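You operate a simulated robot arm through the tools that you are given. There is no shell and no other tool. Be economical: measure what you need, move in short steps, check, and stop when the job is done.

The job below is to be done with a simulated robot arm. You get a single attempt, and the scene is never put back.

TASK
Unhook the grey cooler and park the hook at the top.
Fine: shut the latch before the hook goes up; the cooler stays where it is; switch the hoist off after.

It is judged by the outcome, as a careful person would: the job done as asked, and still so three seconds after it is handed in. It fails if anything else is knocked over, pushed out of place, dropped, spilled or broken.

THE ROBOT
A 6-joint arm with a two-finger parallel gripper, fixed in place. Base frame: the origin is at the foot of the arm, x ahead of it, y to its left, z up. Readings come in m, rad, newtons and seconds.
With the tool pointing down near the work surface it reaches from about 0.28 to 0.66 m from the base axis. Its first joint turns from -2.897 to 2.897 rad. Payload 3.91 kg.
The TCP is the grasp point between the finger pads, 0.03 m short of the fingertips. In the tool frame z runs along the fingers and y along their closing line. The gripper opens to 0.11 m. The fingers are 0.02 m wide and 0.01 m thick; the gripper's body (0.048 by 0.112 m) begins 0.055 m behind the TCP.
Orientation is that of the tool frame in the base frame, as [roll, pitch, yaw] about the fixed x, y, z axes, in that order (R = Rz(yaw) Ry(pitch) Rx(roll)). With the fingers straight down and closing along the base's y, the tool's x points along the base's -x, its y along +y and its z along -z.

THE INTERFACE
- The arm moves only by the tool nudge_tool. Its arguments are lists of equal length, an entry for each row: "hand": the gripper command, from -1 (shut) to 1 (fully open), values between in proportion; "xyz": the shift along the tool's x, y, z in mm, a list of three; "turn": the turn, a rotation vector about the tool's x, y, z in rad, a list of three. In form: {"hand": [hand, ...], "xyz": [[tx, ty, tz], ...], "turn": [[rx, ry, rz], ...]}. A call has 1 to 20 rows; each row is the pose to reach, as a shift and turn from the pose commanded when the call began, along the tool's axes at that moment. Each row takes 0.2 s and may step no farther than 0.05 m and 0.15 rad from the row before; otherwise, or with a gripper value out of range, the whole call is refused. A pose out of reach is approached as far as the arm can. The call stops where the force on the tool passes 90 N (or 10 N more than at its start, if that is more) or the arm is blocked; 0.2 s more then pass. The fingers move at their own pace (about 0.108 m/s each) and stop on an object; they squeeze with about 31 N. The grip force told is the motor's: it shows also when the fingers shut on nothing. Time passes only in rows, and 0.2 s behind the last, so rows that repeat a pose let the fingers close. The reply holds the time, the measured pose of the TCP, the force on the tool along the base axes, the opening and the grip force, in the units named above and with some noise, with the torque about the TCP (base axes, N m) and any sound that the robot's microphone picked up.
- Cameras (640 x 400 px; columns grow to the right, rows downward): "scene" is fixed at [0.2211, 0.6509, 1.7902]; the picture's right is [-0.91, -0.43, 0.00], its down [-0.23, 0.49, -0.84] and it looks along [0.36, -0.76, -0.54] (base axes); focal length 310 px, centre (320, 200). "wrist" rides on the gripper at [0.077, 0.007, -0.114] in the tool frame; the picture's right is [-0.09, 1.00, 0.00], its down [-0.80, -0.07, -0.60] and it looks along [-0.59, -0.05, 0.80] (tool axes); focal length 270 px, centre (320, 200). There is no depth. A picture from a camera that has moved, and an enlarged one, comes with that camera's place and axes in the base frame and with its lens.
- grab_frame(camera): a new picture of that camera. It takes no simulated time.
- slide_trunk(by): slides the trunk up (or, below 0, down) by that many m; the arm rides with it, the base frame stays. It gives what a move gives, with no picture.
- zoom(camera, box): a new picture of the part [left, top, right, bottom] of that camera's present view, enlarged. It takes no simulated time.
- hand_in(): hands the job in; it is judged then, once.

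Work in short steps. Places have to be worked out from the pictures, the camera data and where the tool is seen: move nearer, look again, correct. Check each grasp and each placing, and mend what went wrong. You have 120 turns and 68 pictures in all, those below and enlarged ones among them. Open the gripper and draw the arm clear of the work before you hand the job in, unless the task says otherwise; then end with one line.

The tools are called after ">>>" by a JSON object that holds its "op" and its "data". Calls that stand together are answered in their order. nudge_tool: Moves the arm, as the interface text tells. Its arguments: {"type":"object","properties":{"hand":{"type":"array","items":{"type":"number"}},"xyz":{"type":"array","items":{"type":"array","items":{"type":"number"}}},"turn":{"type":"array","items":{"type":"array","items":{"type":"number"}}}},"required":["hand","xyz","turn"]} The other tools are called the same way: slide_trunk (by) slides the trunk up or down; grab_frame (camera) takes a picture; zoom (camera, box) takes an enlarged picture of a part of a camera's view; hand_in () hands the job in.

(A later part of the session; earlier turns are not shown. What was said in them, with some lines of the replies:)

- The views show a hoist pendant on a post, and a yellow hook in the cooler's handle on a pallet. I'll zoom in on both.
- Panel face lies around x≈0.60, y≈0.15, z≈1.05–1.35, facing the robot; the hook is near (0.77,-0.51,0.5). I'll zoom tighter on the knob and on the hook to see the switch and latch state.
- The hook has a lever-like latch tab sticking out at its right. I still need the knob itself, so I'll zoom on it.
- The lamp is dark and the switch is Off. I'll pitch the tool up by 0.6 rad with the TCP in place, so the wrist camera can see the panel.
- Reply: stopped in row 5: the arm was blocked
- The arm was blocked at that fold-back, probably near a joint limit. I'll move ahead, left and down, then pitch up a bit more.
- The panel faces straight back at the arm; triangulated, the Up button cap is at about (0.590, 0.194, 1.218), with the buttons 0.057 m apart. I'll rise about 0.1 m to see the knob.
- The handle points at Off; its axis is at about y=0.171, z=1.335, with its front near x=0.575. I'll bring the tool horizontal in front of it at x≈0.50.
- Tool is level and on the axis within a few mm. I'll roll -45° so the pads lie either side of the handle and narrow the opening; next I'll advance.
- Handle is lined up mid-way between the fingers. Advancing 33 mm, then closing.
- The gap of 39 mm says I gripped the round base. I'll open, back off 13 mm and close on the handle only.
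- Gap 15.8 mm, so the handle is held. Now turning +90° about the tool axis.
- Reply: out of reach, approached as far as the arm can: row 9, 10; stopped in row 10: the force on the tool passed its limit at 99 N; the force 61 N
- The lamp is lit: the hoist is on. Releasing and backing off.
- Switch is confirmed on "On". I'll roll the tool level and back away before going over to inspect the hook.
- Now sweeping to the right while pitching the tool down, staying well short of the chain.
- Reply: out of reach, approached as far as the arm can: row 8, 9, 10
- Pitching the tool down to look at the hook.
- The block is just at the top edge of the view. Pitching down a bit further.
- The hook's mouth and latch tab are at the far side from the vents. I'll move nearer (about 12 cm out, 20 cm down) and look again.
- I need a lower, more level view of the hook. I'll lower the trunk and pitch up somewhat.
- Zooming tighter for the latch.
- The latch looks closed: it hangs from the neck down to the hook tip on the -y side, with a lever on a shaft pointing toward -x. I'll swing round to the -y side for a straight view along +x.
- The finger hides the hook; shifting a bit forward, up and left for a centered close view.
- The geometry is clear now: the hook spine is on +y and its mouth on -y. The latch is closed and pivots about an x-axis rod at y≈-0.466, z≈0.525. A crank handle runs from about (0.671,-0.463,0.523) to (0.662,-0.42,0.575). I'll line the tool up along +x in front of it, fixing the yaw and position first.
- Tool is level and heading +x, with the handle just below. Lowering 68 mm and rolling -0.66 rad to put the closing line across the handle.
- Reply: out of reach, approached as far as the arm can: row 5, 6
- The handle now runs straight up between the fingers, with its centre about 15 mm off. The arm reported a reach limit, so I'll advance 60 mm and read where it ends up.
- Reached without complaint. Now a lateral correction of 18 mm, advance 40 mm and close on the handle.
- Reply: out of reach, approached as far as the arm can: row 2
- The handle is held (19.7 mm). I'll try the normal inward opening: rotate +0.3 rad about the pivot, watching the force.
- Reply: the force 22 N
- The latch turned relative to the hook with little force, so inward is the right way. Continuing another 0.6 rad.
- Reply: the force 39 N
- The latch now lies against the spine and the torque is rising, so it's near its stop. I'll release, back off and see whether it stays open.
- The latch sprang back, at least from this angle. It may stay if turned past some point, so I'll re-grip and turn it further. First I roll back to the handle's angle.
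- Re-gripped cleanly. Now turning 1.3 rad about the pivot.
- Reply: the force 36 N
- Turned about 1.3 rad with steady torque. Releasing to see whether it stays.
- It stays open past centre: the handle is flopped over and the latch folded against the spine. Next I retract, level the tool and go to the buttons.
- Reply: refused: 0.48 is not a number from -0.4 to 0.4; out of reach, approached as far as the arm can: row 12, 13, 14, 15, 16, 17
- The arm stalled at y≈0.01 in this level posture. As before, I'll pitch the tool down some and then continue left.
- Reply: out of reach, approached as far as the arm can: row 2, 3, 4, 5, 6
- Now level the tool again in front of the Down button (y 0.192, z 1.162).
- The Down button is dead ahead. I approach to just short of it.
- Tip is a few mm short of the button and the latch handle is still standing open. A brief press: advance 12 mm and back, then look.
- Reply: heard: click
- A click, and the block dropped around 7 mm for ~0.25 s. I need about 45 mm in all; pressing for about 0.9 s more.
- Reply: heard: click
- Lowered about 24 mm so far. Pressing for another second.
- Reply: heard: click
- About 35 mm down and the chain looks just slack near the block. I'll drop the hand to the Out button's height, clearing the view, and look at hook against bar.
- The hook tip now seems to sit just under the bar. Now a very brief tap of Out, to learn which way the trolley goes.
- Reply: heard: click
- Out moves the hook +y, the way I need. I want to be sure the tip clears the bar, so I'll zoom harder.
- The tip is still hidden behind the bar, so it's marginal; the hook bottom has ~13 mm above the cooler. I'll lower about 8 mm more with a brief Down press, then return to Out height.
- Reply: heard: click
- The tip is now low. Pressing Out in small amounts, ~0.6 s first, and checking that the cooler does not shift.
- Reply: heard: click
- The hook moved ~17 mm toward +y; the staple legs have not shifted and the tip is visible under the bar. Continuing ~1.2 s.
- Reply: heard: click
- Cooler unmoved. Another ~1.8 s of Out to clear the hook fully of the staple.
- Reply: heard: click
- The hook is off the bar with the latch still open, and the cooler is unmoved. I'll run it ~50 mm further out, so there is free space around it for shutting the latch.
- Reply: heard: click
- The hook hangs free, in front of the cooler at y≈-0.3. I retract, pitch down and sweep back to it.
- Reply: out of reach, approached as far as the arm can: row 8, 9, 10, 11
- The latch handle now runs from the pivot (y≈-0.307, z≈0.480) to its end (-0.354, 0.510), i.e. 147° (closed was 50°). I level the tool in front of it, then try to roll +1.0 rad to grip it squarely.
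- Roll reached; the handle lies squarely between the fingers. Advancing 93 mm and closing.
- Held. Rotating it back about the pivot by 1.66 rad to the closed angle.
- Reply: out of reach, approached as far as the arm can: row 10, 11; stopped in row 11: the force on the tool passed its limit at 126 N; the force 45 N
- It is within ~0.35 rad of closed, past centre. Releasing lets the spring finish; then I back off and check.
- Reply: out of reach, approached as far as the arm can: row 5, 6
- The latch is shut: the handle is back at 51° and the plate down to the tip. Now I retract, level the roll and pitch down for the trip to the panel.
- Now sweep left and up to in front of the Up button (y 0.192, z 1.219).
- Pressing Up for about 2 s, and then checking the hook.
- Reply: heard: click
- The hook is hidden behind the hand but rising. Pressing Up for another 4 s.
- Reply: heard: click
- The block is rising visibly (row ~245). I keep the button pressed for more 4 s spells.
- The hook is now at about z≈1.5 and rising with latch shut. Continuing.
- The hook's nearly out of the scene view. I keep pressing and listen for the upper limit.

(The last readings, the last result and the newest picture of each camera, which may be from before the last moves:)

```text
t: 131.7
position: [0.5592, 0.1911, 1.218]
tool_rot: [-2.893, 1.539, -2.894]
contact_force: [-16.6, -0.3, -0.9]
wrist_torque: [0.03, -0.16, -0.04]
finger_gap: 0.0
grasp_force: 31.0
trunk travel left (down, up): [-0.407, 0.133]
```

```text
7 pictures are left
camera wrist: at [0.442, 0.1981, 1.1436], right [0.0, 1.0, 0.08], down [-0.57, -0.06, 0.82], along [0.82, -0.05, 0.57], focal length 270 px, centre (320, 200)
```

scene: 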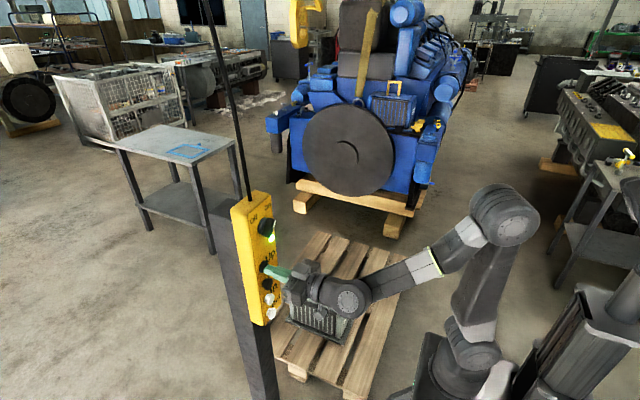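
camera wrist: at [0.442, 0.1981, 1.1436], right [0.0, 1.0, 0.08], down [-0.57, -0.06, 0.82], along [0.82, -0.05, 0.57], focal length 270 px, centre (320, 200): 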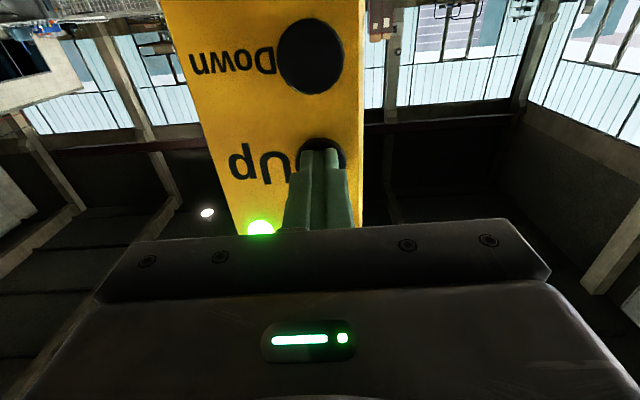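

Pressing for 8 s more, then I'll look up to see whether the hook has stopped.

>>> {"op": "nudge_tool", "data": {"hand": [-1, -1, -1, -1, -1, -1, -1, -1, -1, -1, -1, -1, -1, -1, -1, -1, -1, -1, -1, -1], "xyz": [[0, 0, 0], [0, 0, 0], [0, 0, 0], [0, 0, 0], [0, 0, 0], [0, 0, 0], [0, 0, 0], [0, 0, 0], [0, 0, 0], [0, 0, 0], [0, 0, 0], [0, 0, 0], [0, 0, 0], [0, 0, 0], [0, 0, 0], [0, 0, 0], [0, 0, 0], [0, 0, 0], [0, 0, 0], [0, 0, 0]], "turn": [[0, 0, 0], [0, 0, 0], [0, 0, 0], [0, 0, 0], [0, 0, 0], [0, 0, 0], [0, 0, 0], [0, 0, 0], [0, 0, 0], [0, 0, 0], [0, 0, 0], [0, 0, 0], [0, 0, 0], [0, 0, 0], [0, 0, 0], [0, 0, 0], [0, 0, 0], [0, 0, 0], [0, 0, 0], [0, 0, 0]]}}

>>> {"op": "nudge_tool", "data": {"hand": [-1, -1, -1, -1, -1, -1, -1, -1, -1, -1, -1, -1, -1, -1, -1, -1, -1, -1, -1, -1], "xyz": [[0, 0, 0], [0, 0, 0], [0, 0, 0], [0, 0, 0], [0, 0, 0], [0, 0, 0], [0, 0, 0], [0, 0, 0], [0, 0, 0], [0, 0, 0], [0, 0, 0], [0, 0, 0], [0, 0, 0], [0, 0, 0], [0, 0, 0], [0, 0, 0], [0, 0, 0], [0, 0, 0], [0, 0, 0], [0, 0, 0]], "turn": [[0, 0, 0], [0, 0, 0], [0, 0, 0], [0, 0, 0], [0, 0, 0], [0, 0, 0], [0, 0, 0], [0, 0, 0], [0, 0, 0], [0, 0, 0], [0, 0, 0], [0, 0, 0], [0, 0, 0], [0, 0, 0], [0, 0, 0], [0, 0, 0], [0, 0, 0], [0, 0, 0], [0, 0, 0], [0, 0, 0]]}}

>>> {"op": "nudge_tool", "data": {"hand": [-1, -1, -1, -1, -1, -1, -1, -1, -1, -1, -1, -1, -1, -1, -1, -1, -1, -1, -1, -1], "xyz": [[0, 0, 0], [0, 0, 0], [0, 0, 0], [0, 0, 0], [0, 0, 0], [0, 0, 0], [0, 0, 0], [0, 0, 0], [0, 0, 0], [0, 0, 0], [0, 0, 0], [0, 0, 0], [0, 0, 0], [0, 0, 0], [0, 0, 0], [0, 0, 0], [0, 0, 0], [0, 0, 0], [0, 0, 0], [0, 0, 0]], "turn": [[0, 0, 0], [0, 0, 0], [0, 0, 0], [0, 0, 0], [0, 0, 0], [0, 0, 0], [0, 0, 0], [0, 0, 0], [0, 0, 0], [0, 0, 0], [0, 0, 0], [0, 0, 0], [0, 0, 0], [0, 0, 0], [0, 0, 0], [0, 0, 0], [0, 0, 0], [0, 0, 0], [0, 0, 0], [0, 0, 0]]}}

```text
t: 135.8
position: [0.5593, 0.1922, 1.2162]
tool_rot: [-2.891, 1.539, -2.894]
contact_force: [-17.8, 0.5, 0.4]
wrist_torque: [0.02, -0.13, 0.0]
finger_gap: 0.0
grasp_force: 30.9
trunk travel left (down, up): [-0.407, 0.133]
```

```text
t: 140.1
position: [0.5596, 0.1922, 1.2162]
tool_rot: [-2.89, 1.538, -2.893]
contact_force: [-17.6, 0.4, 0.0]
wrist_torque: [-0.03, -0.13, -0.02]
finger_gap: 0.0002
grasp_force: 31.1
trunk travel left (down, up): [-0.407, 0.133]
```

```text
t: 144.2
position: [0.5586, 0.1917, 1.2158]
tool_rot: [-2.891, 1.539, -2.894]
contact_force: [-17.1, 0.1, 0.5]
wrist_torque: [0.02, -0.16, -0.01]
finger_gap: 0.0001
grasp_force: 31.1
trunk travel left (down, up): [-0.407, 0.133]
```

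No limit sound. I back off the button and tilt the tool up to look for the hook overhead.

>>> {"op": "nudge_tool", "data": {"hand": [-1, -1, -1, -1, -1, -1, -1, -1], "xyz": [[0, 0, -30], [0, 0, -60], [0, 0, -70], [0, 0, -70], [0, 0, -70], [0, 0, -70], [0, 0, -70], [0, 0, -70]], "turn": [[0, 0, 0], [0, 0, 0], [0, -0.14, 0], [0, -0.28, 0], [0, -0.42, 0], [0, -0.56, 0], [0, -0.7, 0], [0, -0.7, 0]]}}

>>> {"op": "grab_frame", "data": {"camera": "wrist"}}

```text
t: 146.1
position: [0.4921, 0.1909, 1.2174]
tool_rot: [-0.011, 0.901, -0.01]
contact_force: [0.4, -1.5, -0.3]
wrist_torque: [0.02, -0.03, 0.01]
finger_gap: 0.0
grasp_force: 31.4
trunk travel left (down, up): [-0.407, 0.133]
```

```text
6 pictures are left
camera wrist: at [0.4491, 0.1976, 1.0867], right [-0.05, 1.0, 0.06], down [-0.96, -0.07, 0.26], along [0.26, -0.05, 0.96], focal length 270 px, centre (320, 200)
```

wrist: 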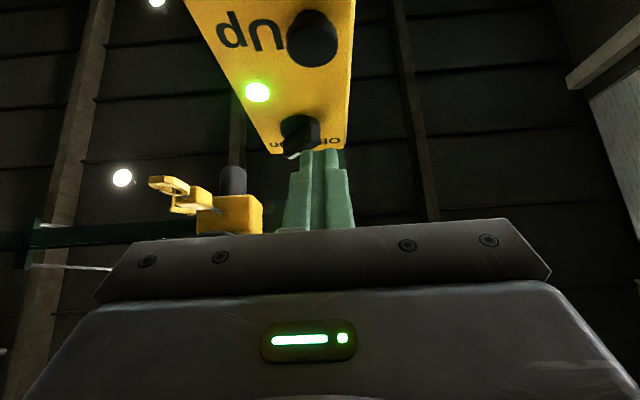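

The hook and the green beam are visible overhead. Zooming in.

>>> {"op": "zoom", "data": {"camera": "wrist", "box": [20, 150, 280, 280]}}

```text
2.46 times, centred on (150, 215) of wrist
camera zoom: at [0.4491, 0.1976, 1.0867], right [-0.05, 1.0, 0.06], down [-0.96, -0.07, 0.26], along [0.26, -0.05, 0.96], focal length 665 px, centre (738, 163)
```

zoom: 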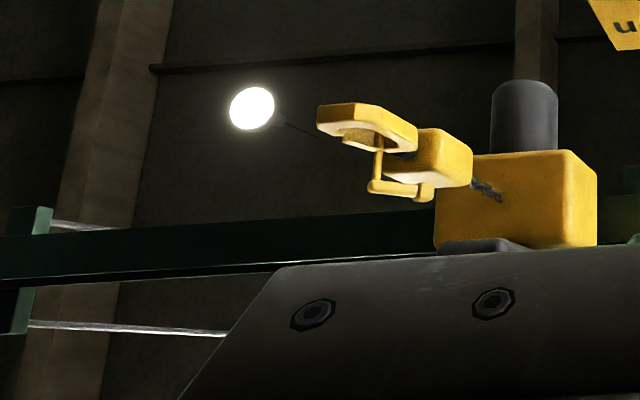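

The hook block hangs at z≈2.03 right under the hoist body (z≈2.3), far slower than the press time would allow, so it's at its upper stop with the latch shut. Next I switch off, starting by levelling in front of the knob.

>>> {"op": "nudge_tool", "data": {"hand": [0.3, 0.3, 0.3, 0.3, 0.3, 0.3], "xyz": [[-30, -6, 24], [-60, -12, 48], [-92, -20, 73], [-92, -20, 73], [-92, -20, 73], [-92, -20, 73]], "turn": [[0, 0.14, 0], [0, 0.28, 0], [0, 0.42, 0], [0, 0.56, 0], [0, 0.67, 0], [0, 0.67, 0]]}}

>>> {"op": "nudge_tool", "data": {"hand": [0.3, 0.3, 0.3, 0.3, 0.3, 0.3, 0.3], "xyz": [[0, 0, 0], [0, 0, 0], [0, 0, 0], [0, 0, 0], [0, 0, 0], [0, 0, 0], [0, 0, 0]], "turn": [[0, 0, 0.14], [0, 0, 0.28], [0, 0, 0.42], [0, 0, 0.56], [0, 0, 0.7], [0, 0, 0.79], [0, 0, 0.79]]}}

```text
t: 147.4
position: [0.4921, 0.1717, 1.336]
tool_rot: [-1.949, 1.562, -1.949]
contact_force: [0.9, 0.1, -0.1]
wrist_torque: [0.01, -0.01, 0.0]
finger_gap: 0.0714
grasp_force: 0.0
trunk travel left (down, up): [-0.407, 0.133]
```

```text
t: 149.1
position: [0.4923, 0.1728, 1.3346]
tool_rot: [1.576, 0.789, 1.571]
contact_force: [-0.2, -0.7, -0.2]
wrist_torque: [0.03, -0.01, 0.02]
finger_gap: 0.0716
grasp_force: 0.0
trunk travel left (down, up): [-0.407, 0.133]
```

Roll of 45° reached, centred on the knob. Taking a look, then I'll grip.

>>> {"op": "nudge_tool", "data": {"hand": [0.3, 0.3, 0.3, -1, -1, -1], "xyz": [[0, -1, 25], [0, -1, 45], [0, -1, 57], [0, -1, 57], [0, -1, 57], [0, -1, 57]], "turn": [[0, 0, 0], [0, 0, 0], [0, 0, 0], [0, 0, 0], [0, 0, 0], [0, 0, 0]]}}

>>> {"op": "grab_frame", "data": {"camera": "wrist"}}

```text
t: 150.4
position: [0.5496, 0.1716, 1.3346]
tool_rot: [1.576, 0.789, 1.572]
contact_force: [-5.7, -5.6, -10.0]
wrist_torque: [-0.02, -0.09, -0.31]
finger_gap: 0.0154
grasp_force: 45.0
trunk travel left (down, up): [-0.407, 0.133]
```

```text
4 pictures are left
camera wrist: at [0.4351, 0.23, 1.2859], right [0.0, 0.64, 0.76], down [-0.59, -0.61, 0.52], along [0.8, -0.46, 0.38], focal length 270 px, centre (320, 200)
```

wrist: 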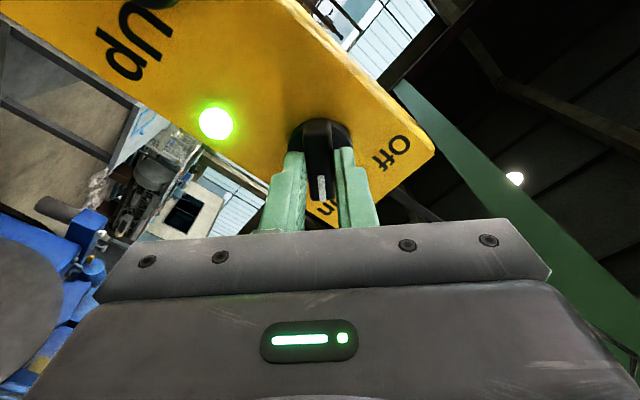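

Handle gripped (15.4 mm). Turning -1.57 rad back to Off.

>>> {"op": "nudge_tool", "data": {"hand": [-1, -1, -1, -1, -1, -1, -1, -1, -1, -1, -1, -1], "xyz": [[0, 0, 0], [0, 0, 0], [0, 0, 0], [0, 0, 0], [0, 0, 0], [0, 0, 0], [0, 0, 0], [0, 0, 0], [0, 0, 0], [0, 0, 0], [0, 0, 0], [0, 0, 0]], "turn": [[0, 0, -0.14], [0, 0, -0.28], [0, 0, -0.42], [0, 0, -0.56], [0, 0, -0.7], [0, 0, -0.84], [0, 0, -0.98], [0, 0, -1.12], [0, 0, -1.26], [0, 0, -1.4], [0, 0, -1.52], [0, 0, -1.56]]}}

>>> {"op": "nudge_tool", "data": {"hand": [0.3, 0.3, 0.3, 0.3, 0.3], "xyz": [[0, 0, 0], [0, 0, 0], [0, 0, -30], [0, 0, -65], [0, 0, -80]], "turn": [[0, 0, 0], [0, 0, 0], [0, 0, 0], [0, 0, 0], [0, 0, 0]]}}

>>> {"op": "grab_frame", "data": {"camera": "wrist"}}

```text
t: 153.1
position: [0.5502, 0.1686, 1.3348]
tool_rot: [-1.574, 0.794, -1.577]
contact_force: [-2.7, -15.1, -11.0]
wrist_torque: [0.0, 0.07, -0.22]
finger_gap: 0.0157
grasp_force: 45.0
trunk travel left (down, up): [-0.407, 0.133]
```

```text
t: 154.2
position: [0.4687, 0.1709, 1.3346]
tool_rot: [-1.573, 0.794, -1.576]
contact_force: [-0.9, -0.3, -0.7]
wrist_torque: [-0.01, 0.01, 0.02]
finger_gap: 0.0716
grasp_force: 0.0
trunk travel left (down, up): [-0.407, 0.133]
```

```text
3 pictures are left
camera wrist: at [0.3534, 0.1221, 1.2759], right [0.0, 0.77, -0.64], down [-0.59, 0.51, 0.62], along [0.81, 0.38, 0.46], focal length 270 px, centre (320, 200)
```

wrist: 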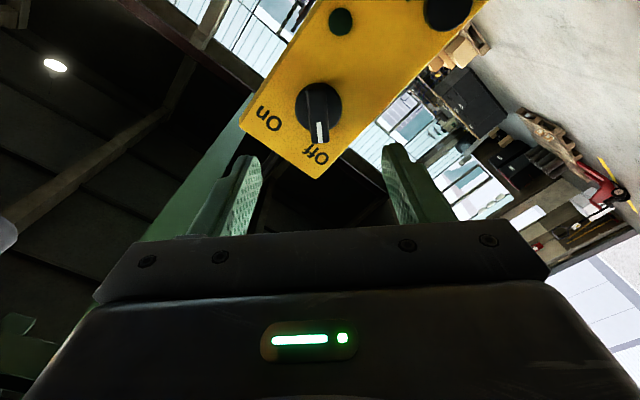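

The lamp is dark and the knob points at Off. I draw back a bit more and check the scene one last time.

>>> {"op": "nudge_tool", "data": {"hand": [1, 1, 1, 1], "xyz": [[0, 0, -20], [0, 0, -40], [0, 0, -40], [0, 0, -40]], "turn": [[0, 0, 0], [0, 0, 0], [0, 0, 0], [0, 0, 0]]}}

>>> {"op": "grab_frame", "data": {"camera": "scene"}}

```text
t: 155.2
position: [0.429, 0.1713, 1.3346]
tool_rot: [-1.574, 0.792, -1.575]
contact_force: [1.1, -0.3, 0.1]
wrist_torque: [0.03, -0.01, 0.02]
finger_gap: 0.1101
grasp_force: 0.1
trunk travel left (down, up): [-0.407, 0.133]
```

```text
2 pictures are left
```

scene: 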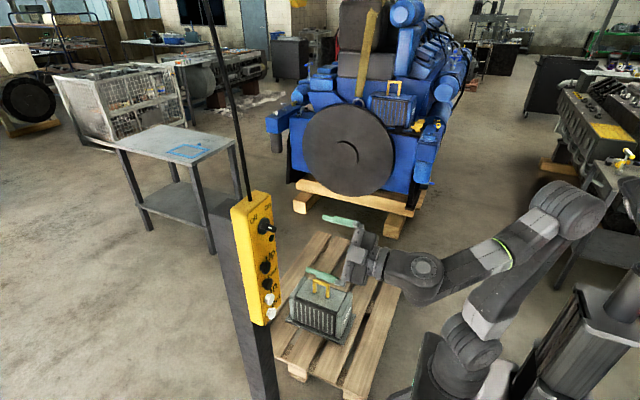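

The cooler stands where it was on the pallet, the hook is up out of this view, the hoist is off and the arm is clear. Handing in.

>>> {"op": "hand_in", "data": {}}

```text
The job is handed in.
```

The cooler is unhooked and hasn't moved. I shut the latch before raising the hook, parked the hook at the top just under the hoist, and switched the hoist off (lamp out).
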